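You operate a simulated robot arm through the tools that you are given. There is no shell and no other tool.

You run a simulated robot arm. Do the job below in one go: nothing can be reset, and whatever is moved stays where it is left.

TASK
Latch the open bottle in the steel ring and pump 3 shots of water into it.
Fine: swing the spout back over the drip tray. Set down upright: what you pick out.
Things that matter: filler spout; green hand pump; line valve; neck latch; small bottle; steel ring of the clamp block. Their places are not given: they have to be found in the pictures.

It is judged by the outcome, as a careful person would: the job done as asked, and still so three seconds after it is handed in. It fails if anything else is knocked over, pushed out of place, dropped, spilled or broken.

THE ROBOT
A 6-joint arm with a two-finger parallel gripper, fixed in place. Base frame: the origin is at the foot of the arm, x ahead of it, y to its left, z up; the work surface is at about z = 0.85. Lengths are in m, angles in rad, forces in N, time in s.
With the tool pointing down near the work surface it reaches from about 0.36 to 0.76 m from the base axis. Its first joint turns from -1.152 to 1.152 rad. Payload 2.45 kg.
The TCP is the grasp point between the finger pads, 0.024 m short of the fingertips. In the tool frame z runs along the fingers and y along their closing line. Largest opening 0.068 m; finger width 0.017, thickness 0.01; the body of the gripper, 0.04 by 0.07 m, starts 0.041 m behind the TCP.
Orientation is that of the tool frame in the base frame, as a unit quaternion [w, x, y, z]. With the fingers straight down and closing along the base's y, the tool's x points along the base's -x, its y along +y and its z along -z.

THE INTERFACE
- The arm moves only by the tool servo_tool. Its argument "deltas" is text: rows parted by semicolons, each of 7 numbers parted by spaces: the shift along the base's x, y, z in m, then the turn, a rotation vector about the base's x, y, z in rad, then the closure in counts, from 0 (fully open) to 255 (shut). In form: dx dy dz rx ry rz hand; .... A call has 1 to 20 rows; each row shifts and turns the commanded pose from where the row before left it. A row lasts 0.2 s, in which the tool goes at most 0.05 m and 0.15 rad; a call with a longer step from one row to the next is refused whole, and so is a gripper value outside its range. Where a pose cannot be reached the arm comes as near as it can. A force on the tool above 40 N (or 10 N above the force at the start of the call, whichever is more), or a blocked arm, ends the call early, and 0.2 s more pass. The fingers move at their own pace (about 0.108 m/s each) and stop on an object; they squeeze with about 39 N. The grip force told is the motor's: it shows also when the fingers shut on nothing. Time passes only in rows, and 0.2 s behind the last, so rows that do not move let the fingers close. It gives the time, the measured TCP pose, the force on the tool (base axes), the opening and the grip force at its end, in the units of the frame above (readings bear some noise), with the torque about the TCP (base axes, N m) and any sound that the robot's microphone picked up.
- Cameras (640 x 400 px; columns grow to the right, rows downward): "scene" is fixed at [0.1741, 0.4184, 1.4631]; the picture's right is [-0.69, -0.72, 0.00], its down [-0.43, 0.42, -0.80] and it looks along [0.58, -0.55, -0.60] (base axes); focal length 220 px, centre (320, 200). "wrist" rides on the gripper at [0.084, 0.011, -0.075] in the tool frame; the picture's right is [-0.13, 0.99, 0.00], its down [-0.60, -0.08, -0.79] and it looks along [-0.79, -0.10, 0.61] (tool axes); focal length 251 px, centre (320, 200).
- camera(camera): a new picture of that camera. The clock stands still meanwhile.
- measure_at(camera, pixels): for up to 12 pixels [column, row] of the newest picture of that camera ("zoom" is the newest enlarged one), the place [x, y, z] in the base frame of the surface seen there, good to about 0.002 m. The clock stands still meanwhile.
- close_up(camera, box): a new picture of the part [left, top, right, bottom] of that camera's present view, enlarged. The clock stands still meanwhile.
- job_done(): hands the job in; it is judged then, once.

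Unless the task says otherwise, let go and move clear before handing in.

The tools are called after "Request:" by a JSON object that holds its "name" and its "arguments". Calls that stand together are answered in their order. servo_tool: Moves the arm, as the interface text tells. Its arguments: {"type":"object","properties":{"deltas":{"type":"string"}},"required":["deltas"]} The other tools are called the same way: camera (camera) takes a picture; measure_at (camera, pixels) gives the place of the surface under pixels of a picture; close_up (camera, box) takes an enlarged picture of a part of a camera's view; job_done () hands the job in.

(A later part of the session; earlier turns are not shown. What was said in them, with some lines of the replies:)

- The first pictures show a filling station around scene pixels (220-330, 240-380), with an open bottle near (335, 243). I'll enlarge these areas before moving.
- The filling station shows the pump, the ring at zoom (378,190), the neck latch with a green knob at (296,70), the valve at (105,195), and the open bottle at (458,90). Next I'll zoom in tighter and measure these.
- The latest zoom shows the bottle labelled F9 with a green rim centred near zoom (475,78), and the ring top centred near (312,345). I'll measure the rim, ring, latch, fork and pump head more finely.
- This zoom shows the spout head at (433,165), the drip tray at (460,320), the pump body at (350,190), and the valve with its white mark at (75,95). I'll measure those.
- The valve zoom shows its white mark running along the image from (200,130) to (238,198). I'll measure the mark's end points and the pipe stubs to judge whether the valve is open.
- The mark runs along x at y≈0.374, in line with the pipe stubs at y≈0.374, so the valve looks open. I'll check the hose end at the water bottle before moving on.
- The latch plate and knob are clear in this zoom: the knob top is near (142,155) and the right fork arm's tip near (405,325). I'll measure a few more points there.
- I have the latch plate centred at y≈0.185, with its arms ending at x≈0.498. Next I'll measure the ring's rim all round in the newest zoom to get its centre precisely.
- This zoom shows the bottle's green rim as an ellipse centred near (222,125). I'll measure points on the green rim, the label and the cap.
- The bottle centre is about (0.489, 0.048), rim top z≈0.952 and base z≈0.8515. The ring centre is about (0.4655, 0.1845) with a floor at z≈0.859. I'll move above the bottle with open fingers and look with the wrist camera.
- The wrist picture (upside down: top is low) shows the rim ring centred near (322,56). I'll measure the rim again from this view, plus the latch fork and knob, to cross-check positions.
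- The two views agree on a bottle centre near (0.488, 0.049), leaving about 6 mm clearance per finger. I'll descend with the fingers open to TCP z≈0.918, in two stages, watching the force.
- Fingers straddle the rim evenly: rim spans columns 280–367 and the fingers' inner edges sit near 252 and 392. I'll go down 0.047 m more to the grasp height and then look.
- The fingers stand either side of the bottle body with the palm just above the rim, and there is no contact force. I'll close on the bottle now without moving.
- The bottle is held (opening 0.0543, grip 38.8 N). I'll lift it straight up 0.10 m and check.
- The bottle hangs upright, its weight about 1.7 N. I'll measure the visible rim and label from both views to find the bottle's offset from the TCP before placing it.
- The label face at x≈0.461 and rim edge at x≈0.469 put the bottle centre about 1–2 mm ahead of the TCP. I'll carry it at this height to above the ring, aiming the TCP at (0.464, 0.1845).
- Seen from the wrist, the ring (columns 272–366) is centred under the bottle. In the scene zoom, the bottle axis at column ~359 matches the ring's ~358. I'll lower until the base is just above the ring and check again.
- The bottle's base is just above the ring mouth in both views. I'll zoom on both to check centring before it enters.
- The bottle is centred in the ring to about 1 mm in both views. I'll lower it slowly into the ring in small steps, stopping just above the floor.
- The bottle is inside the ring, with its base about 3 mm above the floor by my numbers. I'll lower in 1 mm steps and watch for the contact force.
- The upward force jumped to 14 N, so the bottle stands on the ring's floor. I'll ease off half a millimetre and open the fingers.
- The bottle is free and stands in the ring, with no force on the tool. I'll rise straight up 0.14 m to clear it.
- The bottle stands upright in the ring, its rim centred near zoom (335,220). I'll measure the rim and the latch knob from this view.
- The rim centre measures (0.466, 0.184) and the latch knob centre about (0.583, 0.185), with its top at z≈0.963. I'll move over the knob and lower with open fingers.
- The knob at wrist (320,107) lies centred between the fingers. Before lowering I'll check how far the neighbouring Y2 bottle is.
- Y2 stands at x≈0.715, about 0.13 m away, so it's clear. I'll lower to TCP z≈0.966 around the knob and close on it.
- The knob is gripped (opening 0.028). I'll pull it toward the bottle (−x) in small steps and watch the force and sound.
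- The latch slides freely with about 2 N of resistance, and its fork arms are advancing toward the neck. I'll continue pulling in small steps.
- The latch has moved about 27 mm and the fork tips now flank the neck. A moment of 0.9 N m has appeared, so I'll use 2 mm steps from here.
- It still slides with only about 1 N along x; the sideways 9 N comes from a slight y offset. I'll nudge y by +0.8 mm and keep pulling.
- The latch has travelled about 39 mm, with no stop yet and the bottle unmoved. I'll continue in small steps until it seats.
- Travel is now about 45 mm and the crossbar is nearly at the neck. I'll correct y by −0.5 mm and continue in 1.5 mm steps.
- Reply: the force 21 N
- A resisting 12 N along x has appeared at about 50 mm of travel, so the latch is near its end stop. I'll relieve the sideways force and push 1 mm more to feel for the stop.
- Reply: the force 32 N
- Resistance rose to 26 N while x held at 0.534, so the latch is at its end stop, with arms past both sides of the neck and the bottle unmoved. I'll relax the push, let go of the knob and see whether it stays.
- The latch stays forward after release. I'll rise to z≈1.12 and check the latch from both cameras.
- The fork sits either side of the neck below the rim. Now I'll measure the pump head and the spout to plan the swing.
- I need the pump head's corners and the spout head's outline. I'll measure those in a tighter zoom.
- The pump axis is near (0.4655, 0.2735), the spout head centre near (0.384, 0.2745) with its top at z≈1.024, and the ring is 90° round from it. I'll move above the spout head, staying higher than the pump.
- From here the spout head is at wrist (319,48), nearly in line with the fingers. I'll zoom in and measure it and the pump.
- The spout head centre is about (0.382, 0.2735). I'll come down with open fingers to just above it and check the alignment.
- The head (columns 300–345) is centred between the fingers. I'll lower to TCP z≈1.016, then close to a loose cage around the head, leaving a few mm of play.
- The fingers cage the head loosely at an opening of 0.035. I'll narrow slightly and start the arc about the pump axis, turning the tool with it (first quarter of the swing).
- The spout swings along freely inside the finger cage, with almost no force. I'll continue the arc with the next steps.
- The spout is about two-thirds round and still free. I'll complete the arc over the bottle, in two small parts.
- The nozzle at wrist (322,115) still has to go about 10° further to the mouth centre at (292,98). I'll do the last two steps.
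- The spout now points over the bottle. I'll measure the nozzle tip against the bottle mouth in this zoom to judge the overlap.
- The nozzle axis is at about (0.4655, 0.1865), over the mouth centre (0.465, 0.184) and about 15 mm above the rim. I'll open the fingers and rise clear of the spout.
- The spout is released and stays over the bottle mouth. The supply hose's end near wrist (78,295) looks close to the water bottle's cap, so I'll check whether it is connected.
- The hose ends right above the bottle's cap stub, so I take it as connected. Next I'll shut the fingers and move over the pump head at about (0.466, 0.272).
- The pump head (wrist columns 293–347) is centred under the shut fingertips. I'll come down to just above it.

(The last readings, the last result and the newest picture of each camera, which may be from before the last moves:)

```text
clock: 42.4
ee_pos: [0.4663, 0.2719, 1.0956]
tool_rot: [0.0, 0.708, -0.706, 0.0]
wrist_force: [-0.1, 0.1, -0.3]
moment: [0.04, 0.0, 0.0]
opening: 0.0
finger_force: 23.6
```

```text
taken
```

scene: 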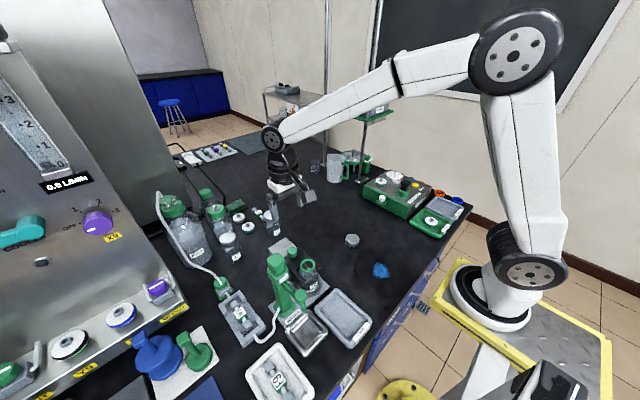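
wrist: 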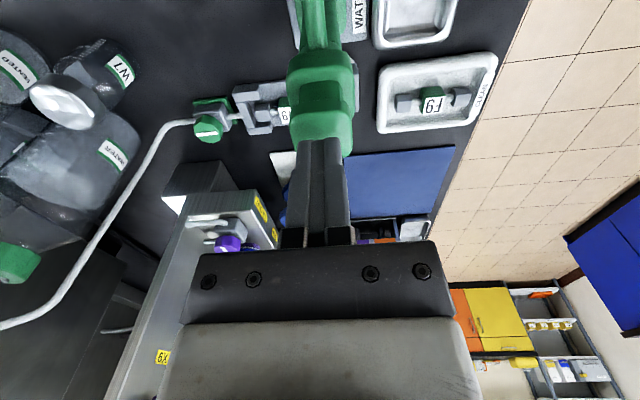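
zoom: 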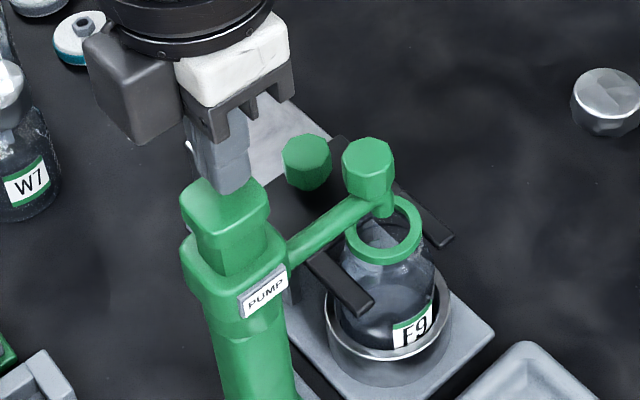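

The tips are just above the middle of the pump head. I'll press in small steps to feel contact and stiffness.

Request:
{"name": "servo_tool", "arguments": {"deltas": "0 0 -0.005 0 0 0 255; 0 0 -0.003 0 0 0 255; 0 0 -0.003 0 0 0 255; 0 0 0 0 0 0 255"}}

Request:
{"name": "close_up", "arguments": {"camera": "scene", "box": [250, 220, 340, 300]}}

```text
clock: 43.4
ee_pos: [0.4657, 0.2726, 1.086]
tool_rot: [0.0, 0.708, -0.706, 0.001]
wrist_force: [0.7, -0.6, 1.9]
moment: [-0.05, -0.03, -0.02]
opening: 0.0002
finger_force: 23.7
```

```text
5.00 times, centred on (295, 260) of scene
```

zoom: 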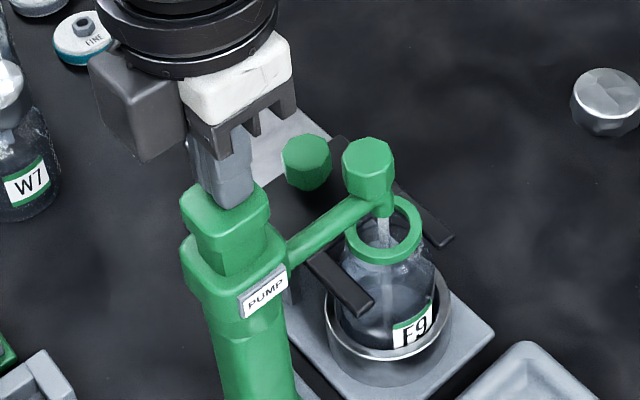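

Water is already streaming from the nozzle into the bottle, at only about 2 N. I'll keep pressing steadily to the bottom of this first stroke.

Request:
{"name": "servo_tool", "arguments": {"deltas": "0 0 -0.004 0 0 0 255; 0 0 -0.004 0 0 0 255; 0 0 0 0 0 0 255"}}

Request:
{"name": "close_up", "arguments": {"camera": "scene", "box": [250, 220, 340, 300]}}

```text
clock: 44.2
ee_pos: [0.4655, 0.2724, 1.0777]
tool_rot: [-0.001, 0.707, -0.707, 0.0]
wrist_force: [1.4, -2.0, 3.7]
moment: [-0.07, 0.02, 0.0]
opening: 0.0
finger_force: 23.8
```

```text
5.00 times, centred on (295, 260) of scene
```

zoom: 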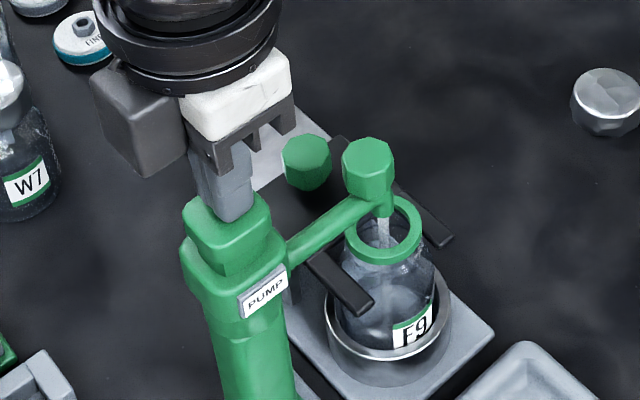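

The stream continues and the head is down about 12 mm at 4 N. I'll press on toward the bottom stop.

Request:
{"name": "servo_tool", "arguments": {"deltas": "0 0 -0.003 0 0 0 255; 0 0 -0.003 0 0 0 255; 0 0 0 0 0 0 255"}}

Request:
{"name": "servo_tool", "arguments": {"deltas": "0 0 -0.002 0 0 0 255; 0 0 -0.002 0 0 0 255; 0 0 0 0 0 0 255"}}

Request:
{"name": "close_up", "arguments": {"camera": "scene", "box": [250, 220, 340, 300]}}

```text
clock: 45.0
ee_pos: [0.4651, 0.272, 1.0716]
tool_rot: [0.0, 0.708, -0.707, 0.0]
wrist_force: [-2.4, 0.1, 3.8]
moment: [0.01, 0.06, 0.02]
opening: 0.0006
finger_force: 23.1
```

```text
clock: 45.8
ee_pos: [0.4682, 0.2726, 1.0673]
tool_rot: [-0.001, 0.708, -0.706, 0.0]
wrist_force: [-1.7, 2.4, 5.5]
moment: [0.07, 0.02, -0.02]
opening: 0.0
finger_force: 23.5
```

```text
5.00 times, centred on (295, 260) of scene
```

zoom: 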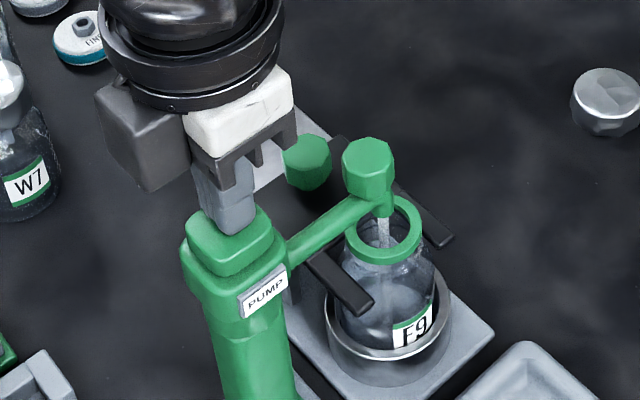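

The head is down about 22 mm and nearly meets the body. I'll press in 1 mm steps to find the stop.

Request:
{"name": "servo_tool", "arguments": {"deltas": "0 0 -0.0015 0 0 0 255; 0 0 -0.0015 0 0 0 255; 0 0 0 0 0 0 255"}}

Request:
{"name": "close_up", "arguments": {"camera": "scene", "box": [250, 220, 340, 300]}}

```text
clock: 46.6
ee_pos: [0.4673, 0.2718, 1.064]
tool_rot: [-0.002, 0.708, -0.707, 0.0]
wrist_force: [-1.1, -2.1, 25.6]
moment: [-0.04, 0.07, 0.02]
opening: 0.0002
finger_force: 23.8
```

```text
5.00 times, centred on (295, 260) of scene
```

zoom: 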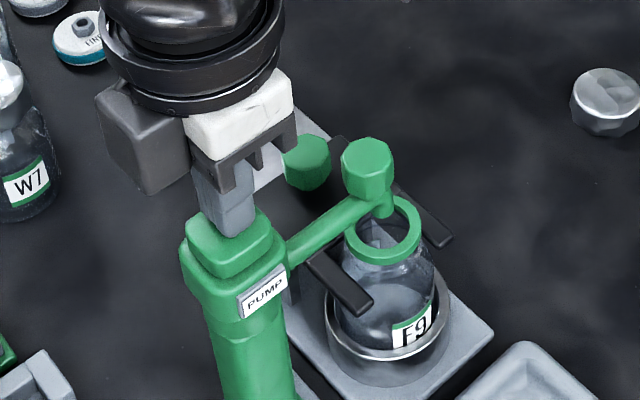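

The force rose to 25.6 N and the stream stopped: the first stroke is complete at the bottom stop. I'll raise the tool slowly so the head springs back fully.

Request:
{"name": "servo_tool", "arguments": {"deltas": "0 0 0.006 0 0 0 255; 0 0 0.007 0 0 0 255; 0 0 0.007 0 0 0 255; 0 0 0.007 0 0 0 255; 0 0 0.008 0 0 0 255; 0 0 0 0 0 0 255; 0 0 0 0 0 0 255"}}

Request:
{"name": "close_up", "arguments": {"camera": "scene", "box": [250, 220, 340, 300]}}

Request:
{"name": "close_up", "arguments": {"camera": "scene", "box": [295, 255, 335, 290]}}

```text
clock: 48.2
ee_pos: [0.4658, 0.274, 1.0981]
tool_rot: [0.0, 0.708, -0.707, 0.0]
wrist_force: [0.0, -0.4, -0.8]
moment: [0.0, 0.01, -0.03]
opening: 0.0
finger_force: 24.2
```

```text
5.00 times, centred on (295, 260) of scene
```

zoom: 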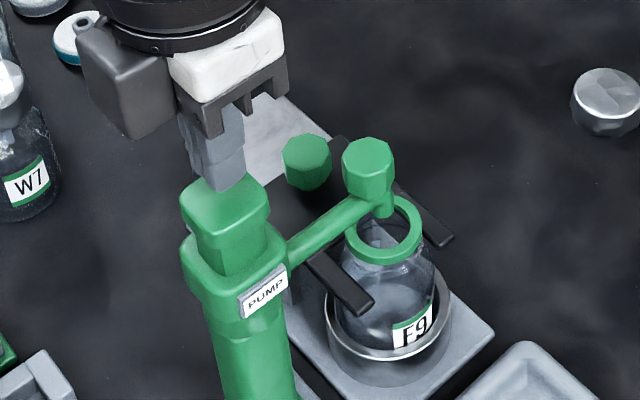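

```text
11.43 times, centred on (315, 272) of scene
```

zoom: 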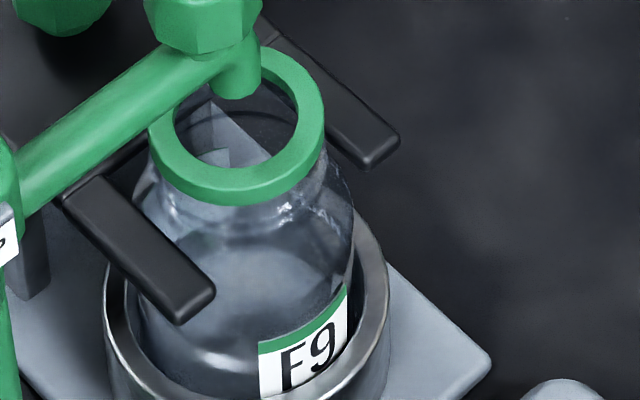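

The head is back at the top, and the bottle shows no spill. Now the second stroke: down to the same bottom stop, and hold.

Request:
{"name": "servo_tool", "arguments": {"deltas": "0 0 -0.005 0 0 0 255; 0 0 -0.005 0 0 0 255; 0 0 -0.003 0 0 0 255; 0 0 -0.003 0 0 0 255; 0 0 -0.003 0 0 0 255; 0 0 -0.003 0 0 0 255; 0 0 -0.003 0 0 0 255; 0 0 -0.003 0 0 0 255; 0 0 -0.003 0 0 0 255; 0 0 -0.003 0 0 0 255; 0 0 -0.001 0 0 0 255; 0 0 0 0 0 0 255"}}

Request:
{"name": "close_up", "arguments": {"camera": "scene", "box": [250, 220, 340, 300]}}

```text
clock: 50.8
ee_pos: [0.4677, 0.2724, 1.0656]
tool_rot: [-0.002, 0.708, -0.707, 0.0]
wrist_force: [-1.0, 2.1, 25.1]
moment: [0.01, 0.06, 0.01]
opening: 0.0002
finger_force: 23.3
```

```text
5.00 times, centred on (295, 260) of scene
```

zoom: 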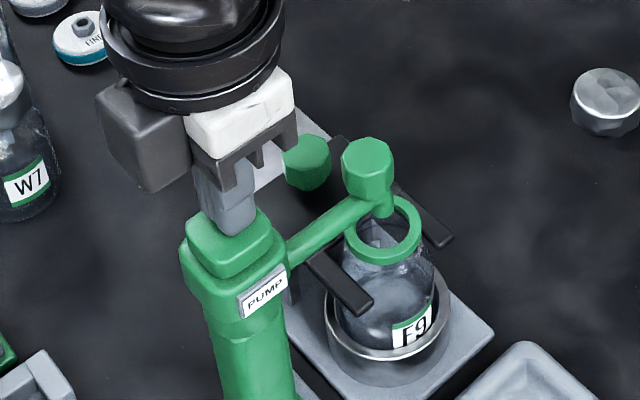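

The bottom stop was reached again (25 N), so that's the second shot. I'll raise the tool fully and check that the head returns.

Request:
{"name": "servo_tool", "arguments": {"deltas": "0 0 0.006 0 0 0 255; 0 0 0.007 0 0 0 255; 0 0 0.007 0 0 0 255; 0 0 0.007 0 0 0 255; 0 0 0.008 0 0 0 255; 0 0 0 0 0 0 255; 0 0 0 0 0 0 255"}}

Request:
{"name": "close_up", "arguments": {"camera": "scene", "box": [250, 220, 340, 300]}}

Request:
{"name": "close_up", "arguments": {"camera": "scene", "box": [295, 255, 335, 290]}}

```text
clock: 52.4
ee_pos: [0.4671, 0.2729, 1.0982]
tool_rot: [0.0, -0.707, 0.707, 0.0]
wrist_force: [0.4, 1.2, 0.2]
moment: [0.01, -0.03, 0.0]
opening: 0.0
finger_force: 23.2
```

```text
5.00 times, centred on (295, 260) of scene
```

zoom: 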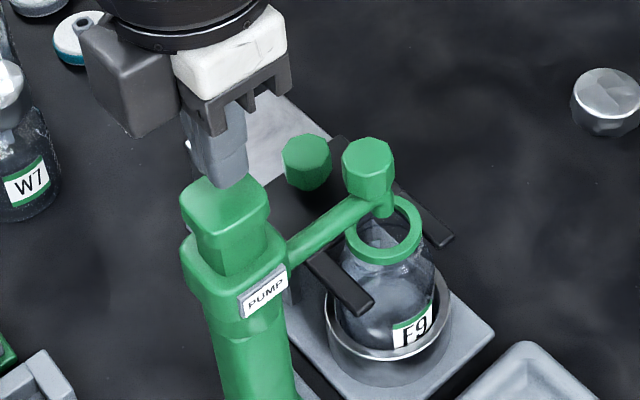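

```text
11.43 times, centred on (315, 272) of scene
```

zoom: 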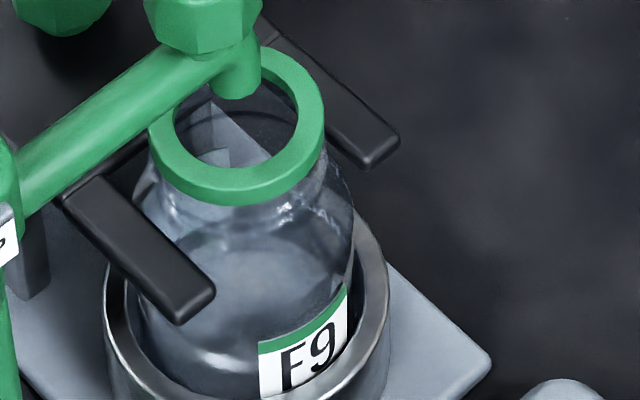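

The head is back up. Before the third stroke I'll try measuring through the bottle mouth at zoom (235,130), to see whether the water surface registers.

Request:
{"name": "measure_at", "arguments": {"camera": "zoom", "pixels": [[230, 100], [230, 130], [260, 110], [200, 140], [270, 140], [230, 160], [230, 260], [260, 230], [300, 250], [230, 300], [200, 340], [300, 300]]}}

Request:
{"name": "close_up", "arguments": {"camera": "scene", "box": [302, 255, 327, 290]}}

```text
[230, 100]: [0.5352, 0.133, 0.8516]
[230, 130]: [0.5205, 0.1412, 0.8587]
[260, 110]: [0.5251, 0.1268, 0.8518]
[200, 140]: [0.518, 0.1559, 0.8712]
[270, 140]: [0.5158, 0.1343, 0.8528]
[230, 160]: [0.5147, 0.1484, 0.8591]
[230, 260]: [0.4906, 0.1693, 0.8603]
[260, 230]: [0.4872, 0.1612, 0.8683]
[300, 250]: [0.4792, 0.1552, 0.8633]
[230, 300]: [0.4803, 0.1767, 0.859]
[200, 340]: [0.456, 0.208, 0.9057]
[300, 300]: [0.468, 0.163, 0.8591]
```

```text
11.43 times, centred on (314, 272) of scene
```

zoom: 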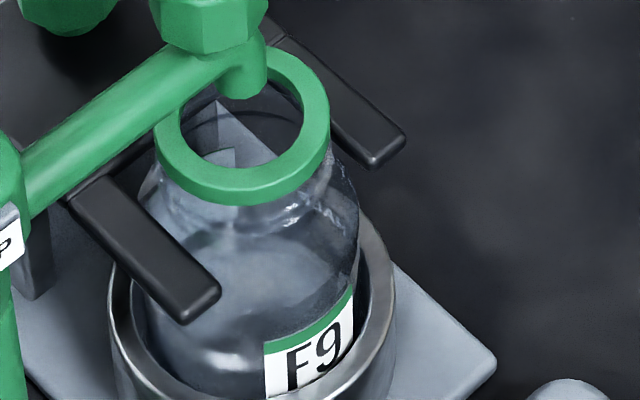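

Measurements pass through the glass and water, so the level can't be read that way. I'll make the third stroke now, pausing midway to photograph the stream.

Request:
{"name": "servo_tool", "arguments": {"deltas": "0 0 -0.005 0 0 0 255; 0 0 -0.005 0 0 0 255; 0 0 -0.003 0 0 0 255; 0 0 -0.003 0 0 0 255; 0 0 -0.003 0 0 0 255; 0 0 -0.003 0 0 0 255"}}

Request:
{"name": "close_up", "arguments": {"camera": "scene", "box": [295, 255, 335, 290]}}

```text
clock: 53.8
ee_pos: [0.4655, 0.2726, 1.0765]
tool_rot: [0.0, 0.708, -0.707, 0.0]
wrist_force: [1.8, 1.1, 4.5]
moment: [0.01, -0.03, -0.04]
opening: 0.0002
finger_force: 23.6
```

```text
11.43 times, centred on (315, 272) of scene
```

zoom: 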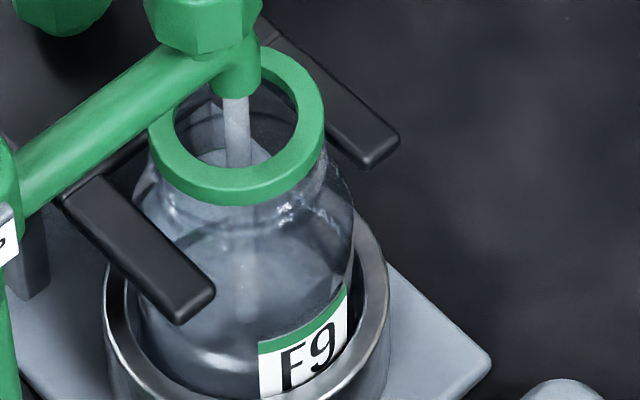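

The stream is flowing cleanly through the mouth into the bottle on this third stroke. I'll finish it down to the bottom stop.

Request:
{"name": "servo_tool", "arguments": {"deltas": "0 0 -0.003 0 0 0 255; 0 0 -0.003 0 0 0 255; 0 0 -0.003 0 0 0 255; 0 0 -0.003 0 0 0 255; 0 0 -0.001 0 0 0 255; 0 0 0 0 0 0 255"}}

Request:
{"name": "close_up", "arguments": {"camera": "scene", "box": [295, 255, 335, 290]}}

```text
clock: 55.2
ee_pos: [0.4655, 0.272, 1.065]
tool_rot: [-0.002, 0.708, -0.707, 0.001]
wrist_force: [-9.4, -2.2, 34.7]
moment: [-0.08, 0.27, 0.05]
opening: 0.0
finger_force: 24.2
```

```text
11.43 times, centred on (315, 272) of scene
```

zoom: 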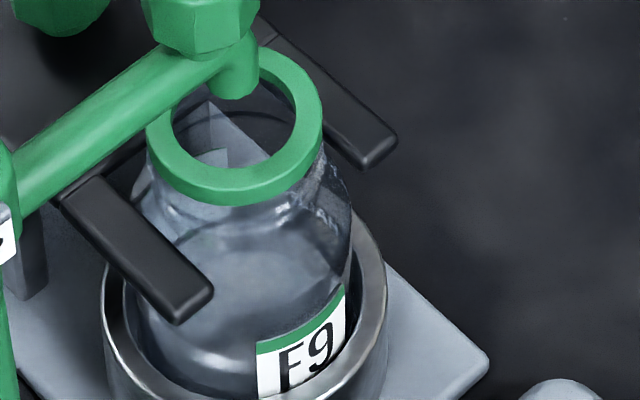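

The bottom stop was reached (35 N) and the stream has ended, so that's the third shot. I'll raise the tool smoothly off the pump.

Request:
{"name": "servo_tool", "arguments": {"deltas": "0 0 0.006 0 0 0 255; 0 0 0.007 0 0 0 255; 0 0 0.007 0 0 0 255; 0 0 0.007 0 0 0 255; 0 0 0.008 0 0 0 255; 0 0 0.02 0 0 0 255; 0 0 0.03 0 0 0 255; 0 0 0 0 0 0 255"}}

Request:
{"name": "close_up", "arguments": {"camera": "scene", "box": [295, 255, 335, 290]}}

Request:
{"name": "camera", "arguments": {"camera": "scene"}}

Request:
{"name": "camera", "arguments": {"camera": "wrist"}}

```text
clock: 57.0
ee_pos: [0.4647, 0.271, 1.1496]
tool_rot: [0.0, 0.708, -0.706, 0.0]
wrist_force: [-0.1, -0.7, -0.5]
moment: [-0.02, 0.01, -0.02]
opening: 0.0
finger_force: 23.3
```

```text
11.43 times, centred on (315, 272) of scene
```

zoom: 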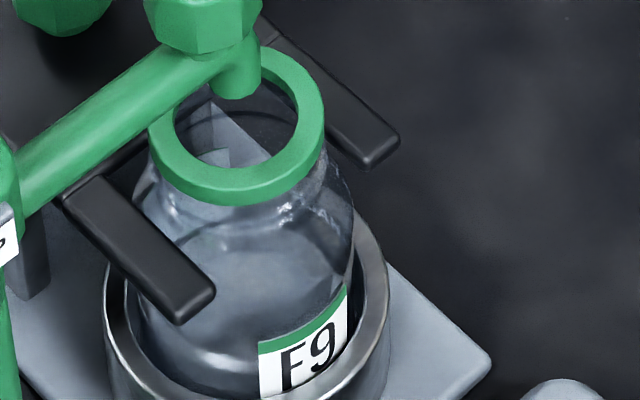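

```text
taken
```

scene: 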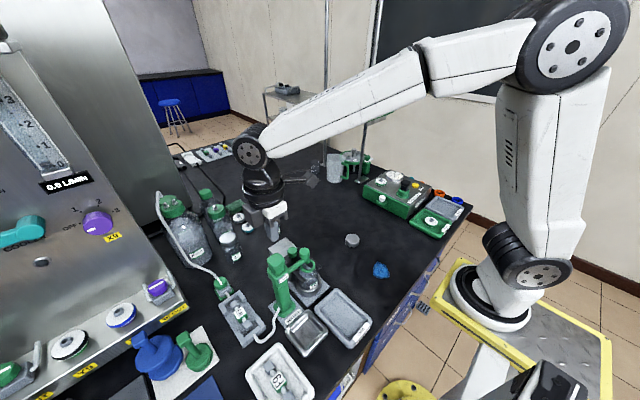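

```text
taken
```

wrist: 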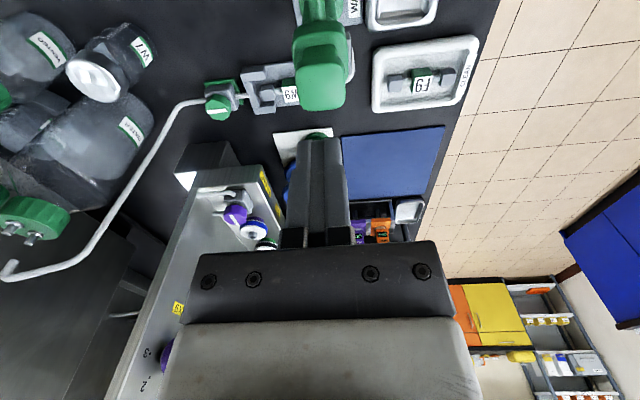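

All three strokes are done, and the bottle and latch are unchanged in the picture. Now I'll go back over the spout head with open fingers to swing it back over the drip tray.

Request:
{"name": "servo_tool", "arguments": {"deltas": "0 -0.02 0 0 0 0 255; 0 -0.02 0 0 0 0 255; 0 -0.02 0 0 0 0 200; 0 -0.0215 0 0 0 0 60; 0 0 -0.02 0 0 0 60; 0 0 -0.02 0 0 0 60; 0 0 -0.02 0 0 0 60; 0 0 -0.02 0 0 0 60; 0 0 0 0 0 0 60"}}

Request:
{"name": "camera", "arguments": {"camera": "wrist"}}

Request:
{"name": "close_up", "arguments": {"camera": "scene", "box": [260, 220, 340, 290]}}

```text
clock: 59.0
ee_pos: [0.4652, 0.1924, 1.0675]
tool_rot: [-0.001, 0.708, -0.706, 0.0]
wrist_force: [0.2, -0.1, -0.4]
moment: [0.01, -0.03, -0.04]
opening: 0.052
finger_force: 0.2
```

```text
taken
```

wrist: 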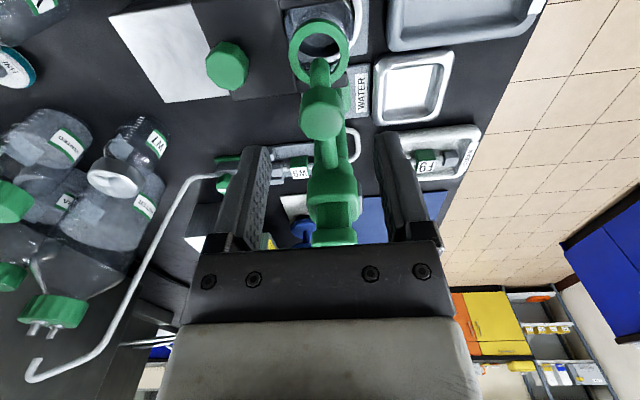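

```text
5.71 times, centred on (300, 255) of scene
```

zoom: 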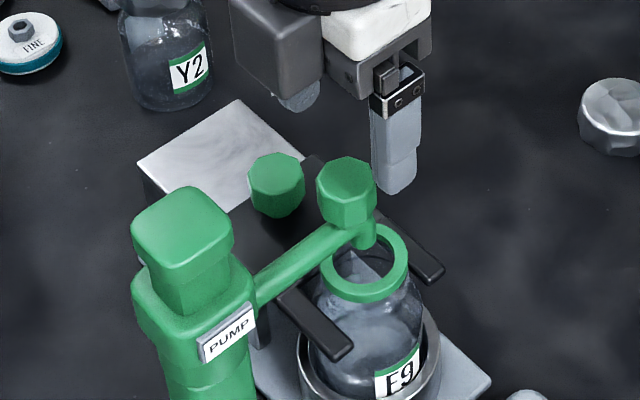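

The spout head (wrist column 322) sits centred between the open fingers. I'll lower around it and narrow the cage as before.

Request:
{"name": "servo_tool", "arguments": {"deltas": "0 0 -0.02 0 0 0 60; 0 0 -0.02 0 0 0 60; 0 0 -0.013 0 0 0 60; 0 0 0 0 0 0 110; 0 0 0 0 0 0 142; 0 0 0 0 0 0 142"}}

Request:
{"name": "camera", "arguments": {"camera": "wrist"}}

```text
clock: 60.4
ee_pos: [0.4661, 0.1905, 1.0149]
tool_rot: [0.001, 0.708, -0.706, -0.001]
wrist_force: [-0.8, 0.3, 0.0]
moment: [0.0, 0.0, 0.05]
opening: 0.0303
finger_force: 0.0
```

```text
taken
```

wrist: 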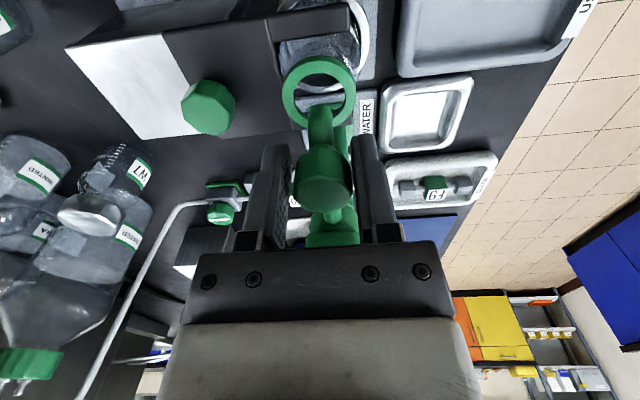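

The cage is around the head with no force. I'll reverse the arc, first part.

Request:
{"name": "servo_tool", "arguments": {"deltas": "-0.00818 0.00040 0 0 0 -0.0982 142; -0.00811 0.00120 0 0 0 -0.0982 142; -0.00795 0.00199 0 0 0 -0.0982 142; -0.00772 0.00276 0 0 0 -0.0982 142; -0.00741 0.00350 0 0 0 -0.0982 142; -0.00703 0.00421 0 0 0 -0.0982 142; 0 0 0 0 0 0 142"}}

Request:
{"name": "close_up", "arguments": {"camera": "scene", "box": [250, 230, 340, 320]}}

```text
clock: 62.0
ee_pos: [0.4197, 0.2069, 1.0149]
tool_rot: [0.0, -0.471, 0.882, 0.0]
wrist_force: [0.7, 0.4, -0.8]
moment: [0.02, -0.02, 0.01]
opening: 0.0302
finger_force: 0.5
```

```text
4.44 times, centred on (295, 275) of scene
```

zoom: 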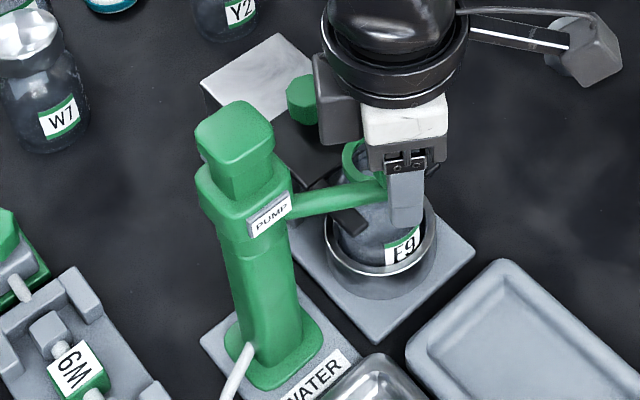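

The spout follows freely back along the arc. I'll continue the rest of the way to the tray.

Request:
{"name": "servo_tool", "arguments": {"deltas": "-0.00658 0.00488 0 0 0 -0.0982 142; -0.00607 0.00550 0 0 0 -0.0982 142; -0.00550 0.00607 0 0 0 -0.0982 142; -0.00488 0.00658 0 0 0 -0.0982 142; -0.00421 0.00703 0 0 0 -0.0982 142; -0.00350 0.00741 0 0 0 -0.0982 142; 0 0 0 0 0 0 142"}}

Request:
{"name": "servo_tool", "arguments": {"deltas": "-0.00276 0.00772 0 0 0 -0.0982 142; -0.00199 0.00795 0 0 0 -0.0982 142; -0.00120 0.00811 0 0 0 -0.0982 142; -0.00040 0.00818 0 0 0 -0.0982 142; 0 0.002 0 0 0 0 142; 0 0 0 0 0 0 142"}}

Request:
{"name": "camera", "arguments": {"camera": "wrist"}}

Request:
{"name": "close_up", "arguments": {"camera": "scene", "box": [250, 230, 340, 320]}}

```text
clock: 63.6
ee_pos: [0.3893, 0.2425, 1.0154]
tool_rot: [0.001, -0.194, 0.981, 0.0]
wrist_force: [-0.2, -0.2, -0.5]
moment: [0.0, 0.0, -0.04]
opening: 0.0301
finger_force: 0.2
```

```text
clock: 65.0
ee_pos: [0.3823, 0.2763, 1.0153]
tool_rot: [-0.001, 0.0, 1.0, 0.0]
wrist_force: [0.4, -0.4, -0.1]
moment: [0.01, 0.0, 0.0]
opening: 0.0301
finger_force: 0.1
```

```text
taken
```

wrist: 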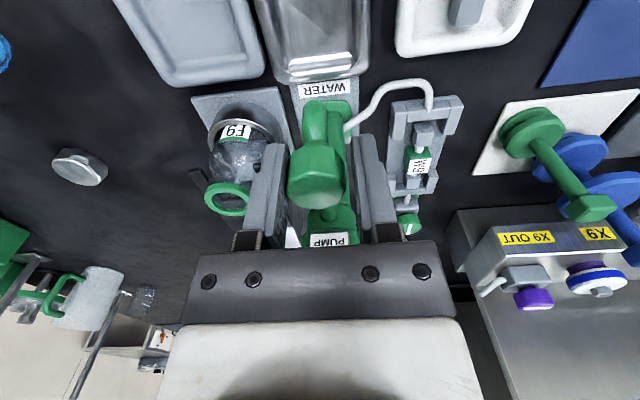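

```text
4.44 times, centred on (295, 275) of scene
```

zoom: 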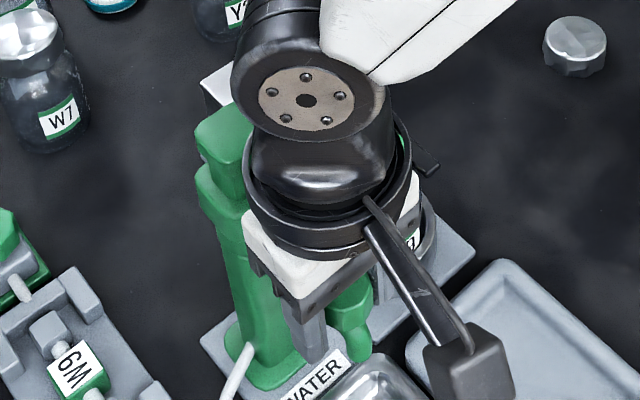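

The spout is back over the steel drip tray, its head near its original place. I'll open the fingers and rise clear.

Request:
{"name": "servo_tool", "arguments": {"deltas": "0 -0.001 0 0 0 0 100; 0 0 0 0 0 0 40; 0 0 0 0 0 0 40; 0 0 0.02 0 0 0 40; 0 0 0.03 0 0 0 40; 0 0 0.04 0 0 0 40; 0 0 0.04 0 0 0 40; 0 0 0.04 0 0 0 0; 0 0 0 0 0 0 0"}}

Request:
{"name": "camera", "arguments": {"camera": "wrist"}}

Request:
{"name": "close_up", "arguments": {"camera": "scene", "box": [240, 220, 340, 320]}}

```text
clock: 67.0
ee_pos: [0.3832, 0.275, 1.1845]
tool_rot: [0.0, 0.0, 1.0, 0.0]
wrist_force: [0.4, 0.9, 0.4]
moment: [-0.03, 0.04, 0.0]
opening: 0.0681
finger_force: 0.1
```

```text
taken
```

wrist: 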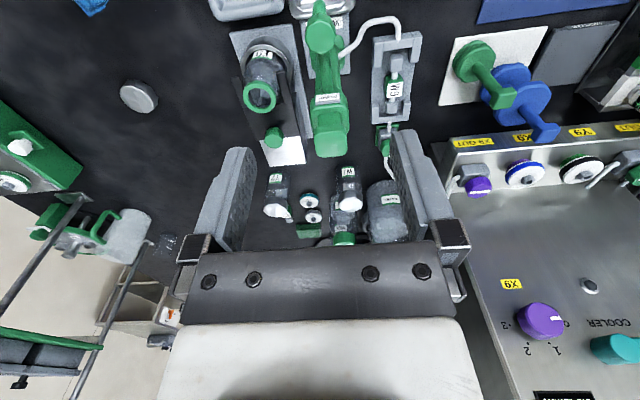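

```text
4.00 times, centred on (290, 270) of scene
```

zoom: 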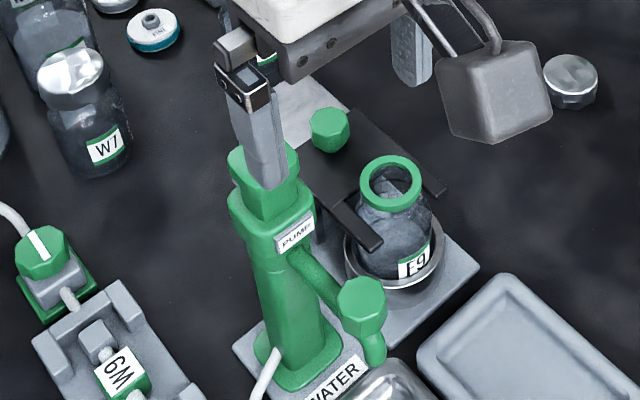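

The spout points over the drip tray again, and the bottle stands latched. I'll move the arm back toward its starting place and inspect everything.

Request:
{"name": "servo_tool", "arguments": {"deltas": "0 0 0.04 0 0 0 0; 0.005 -0.035 0.02 0 0 0 0; 0.005 -0.04 0.02 0 0 0 0; 0.005 -0.04 0.02 0 0 0 0; 0.005 -0.04 0.02 0 0 0 0; 0.005 -0.04 0.02 0 0 0 0; 0.005 -0.035 0.014 0 0 0 0; 0 -0.02 0 0 0 0 0; 0 0 0 0 0 0 0"}}

Request:
{"name": "camera", "arguments": {"camera": "scene"}}

Request:
{"name": "close_up", "arguments": {"camera": "scene", "box": [290, 240, 340, 290]}}

Request:
{"name": "close_up", "arguments": {"camera": "scene", "box": [200, 220, 380, 350]}}

Request:
{"name": "camera", "arguments": {"camera": "wrist"}}

```text
clock: 69.0
ee_pos: [0.4123, 0.0246, 1.3396]
tool_rot: [0.0, 0.0, 1.0, 0.0]
wrist_force: [-1.1, -0.3, -0.1]
moment: [-0.02, -0.01, 0.01]
opening: 0.0681
finger_force: 0.1
```

```text
taken
```

scene: 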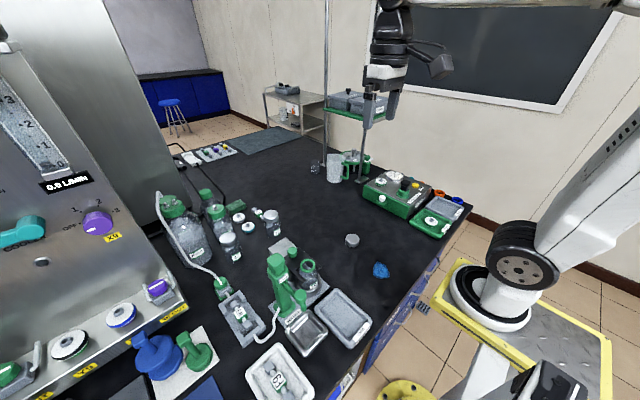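

```text
8.00 times, centred on (315, 265) of scene
```

zoom: 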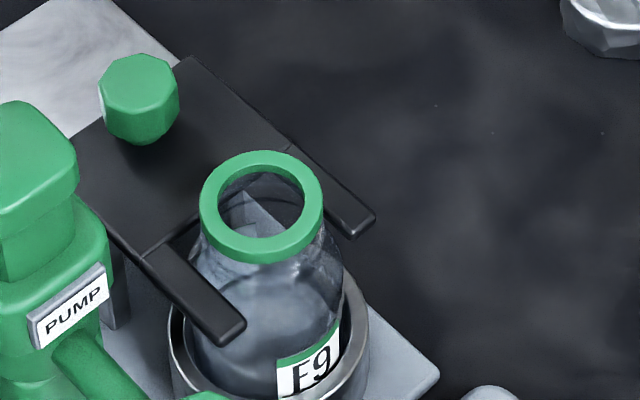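

```text
3.08 times, centred on (290, 285) of scene
```

zoom: 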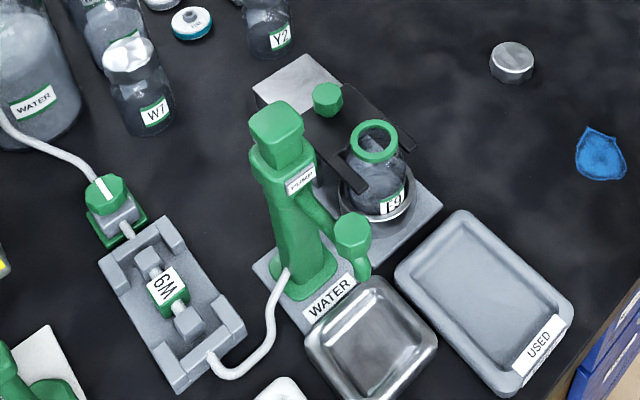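

```text
taken
```

wrist: 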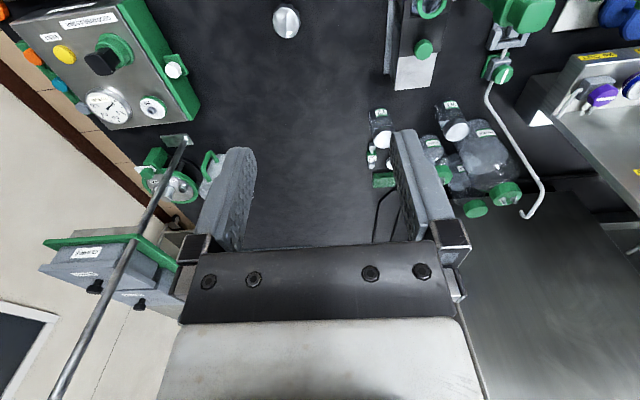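

Everything looks in order: the bottle is latched, the spout is over the tray, and the cap and cloth are untouched. I'll do a last measurement of the rim and fork to confirm the bottle hasn't shifted and the latch is fully forward.

Request:
{"name": "close_up", "arguments": {"camera": "scene", "box": [290, 240, 340, 290]}}

Request:
{"name": "measure_at", "arguments": {"camera": "zoom", "pixels": [[210, 200], [312, 205], [262, 158], [260, 252], [228, 325], [240, 318], [360, 225], [140, 65], [110, 90], [170, 85], [150, 250], [285, 150]]}}

```text
8.00 times, centred on (315, 265) of scene
```

zoom: 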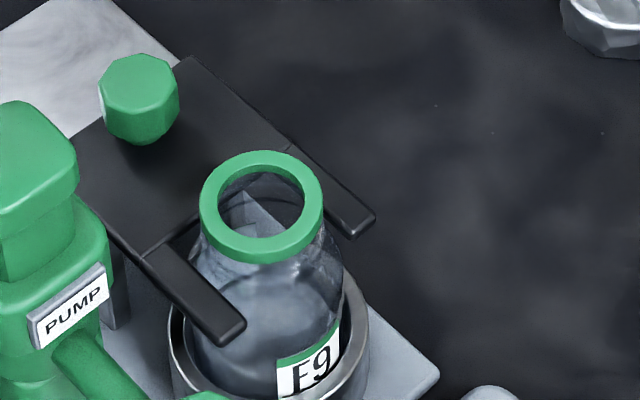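

```text
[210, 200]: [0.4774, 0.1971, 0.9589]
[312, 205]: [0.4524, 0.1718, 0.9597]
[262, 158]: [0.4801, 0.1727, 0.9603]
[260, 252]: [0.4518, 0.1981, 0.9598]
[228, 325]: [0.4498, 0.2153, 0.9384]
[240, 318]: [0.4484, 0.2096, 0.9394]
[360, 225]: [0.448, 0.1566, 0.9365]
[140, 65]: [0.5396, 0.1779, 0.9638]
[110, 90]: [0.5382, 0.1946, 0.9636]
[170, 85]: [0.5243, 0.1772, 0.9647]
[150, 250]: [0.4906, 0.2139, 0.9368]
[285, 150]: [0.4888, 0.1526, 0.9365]
```

The rim centre is still (0.4655, 0.185), the same as the ring centre. The fork has moved its full 50 mm around the neck and the gripper is open and well clear. With three full strokes delivered and the spout back over the tray, I'm handing the job in.

Request:
{"name": "job_done", "arguments": {}}

```text
The job is handed in.
```

The open bottle (F9) is upright in the steel ring with the neck latch closed, and I pumped three full strokes of water into it. The job is handed in.

- **Latch:** it slid about 50 mm to its end stop and stayed there when I let go. The bottle did not move off the ring's centre.
- **Pump:** each stroke went to the bottom stop and the head sprang back fully. I saw the stream go into the bottle on strokes one and three. I didn't photograph stroke two mid-press, and I couldn't read the water level through the glass, so three shots is counted from the strokes.
- **Valve:** the line valve's mark was already in line with the pipe, so I left it alone, and water flowed.
- **Spout:** I swung it over the bottle for filling, then back over the drip tray.

The final pictures show nothing spilled, knocked or moved around the station. I left the gripper open and clear.
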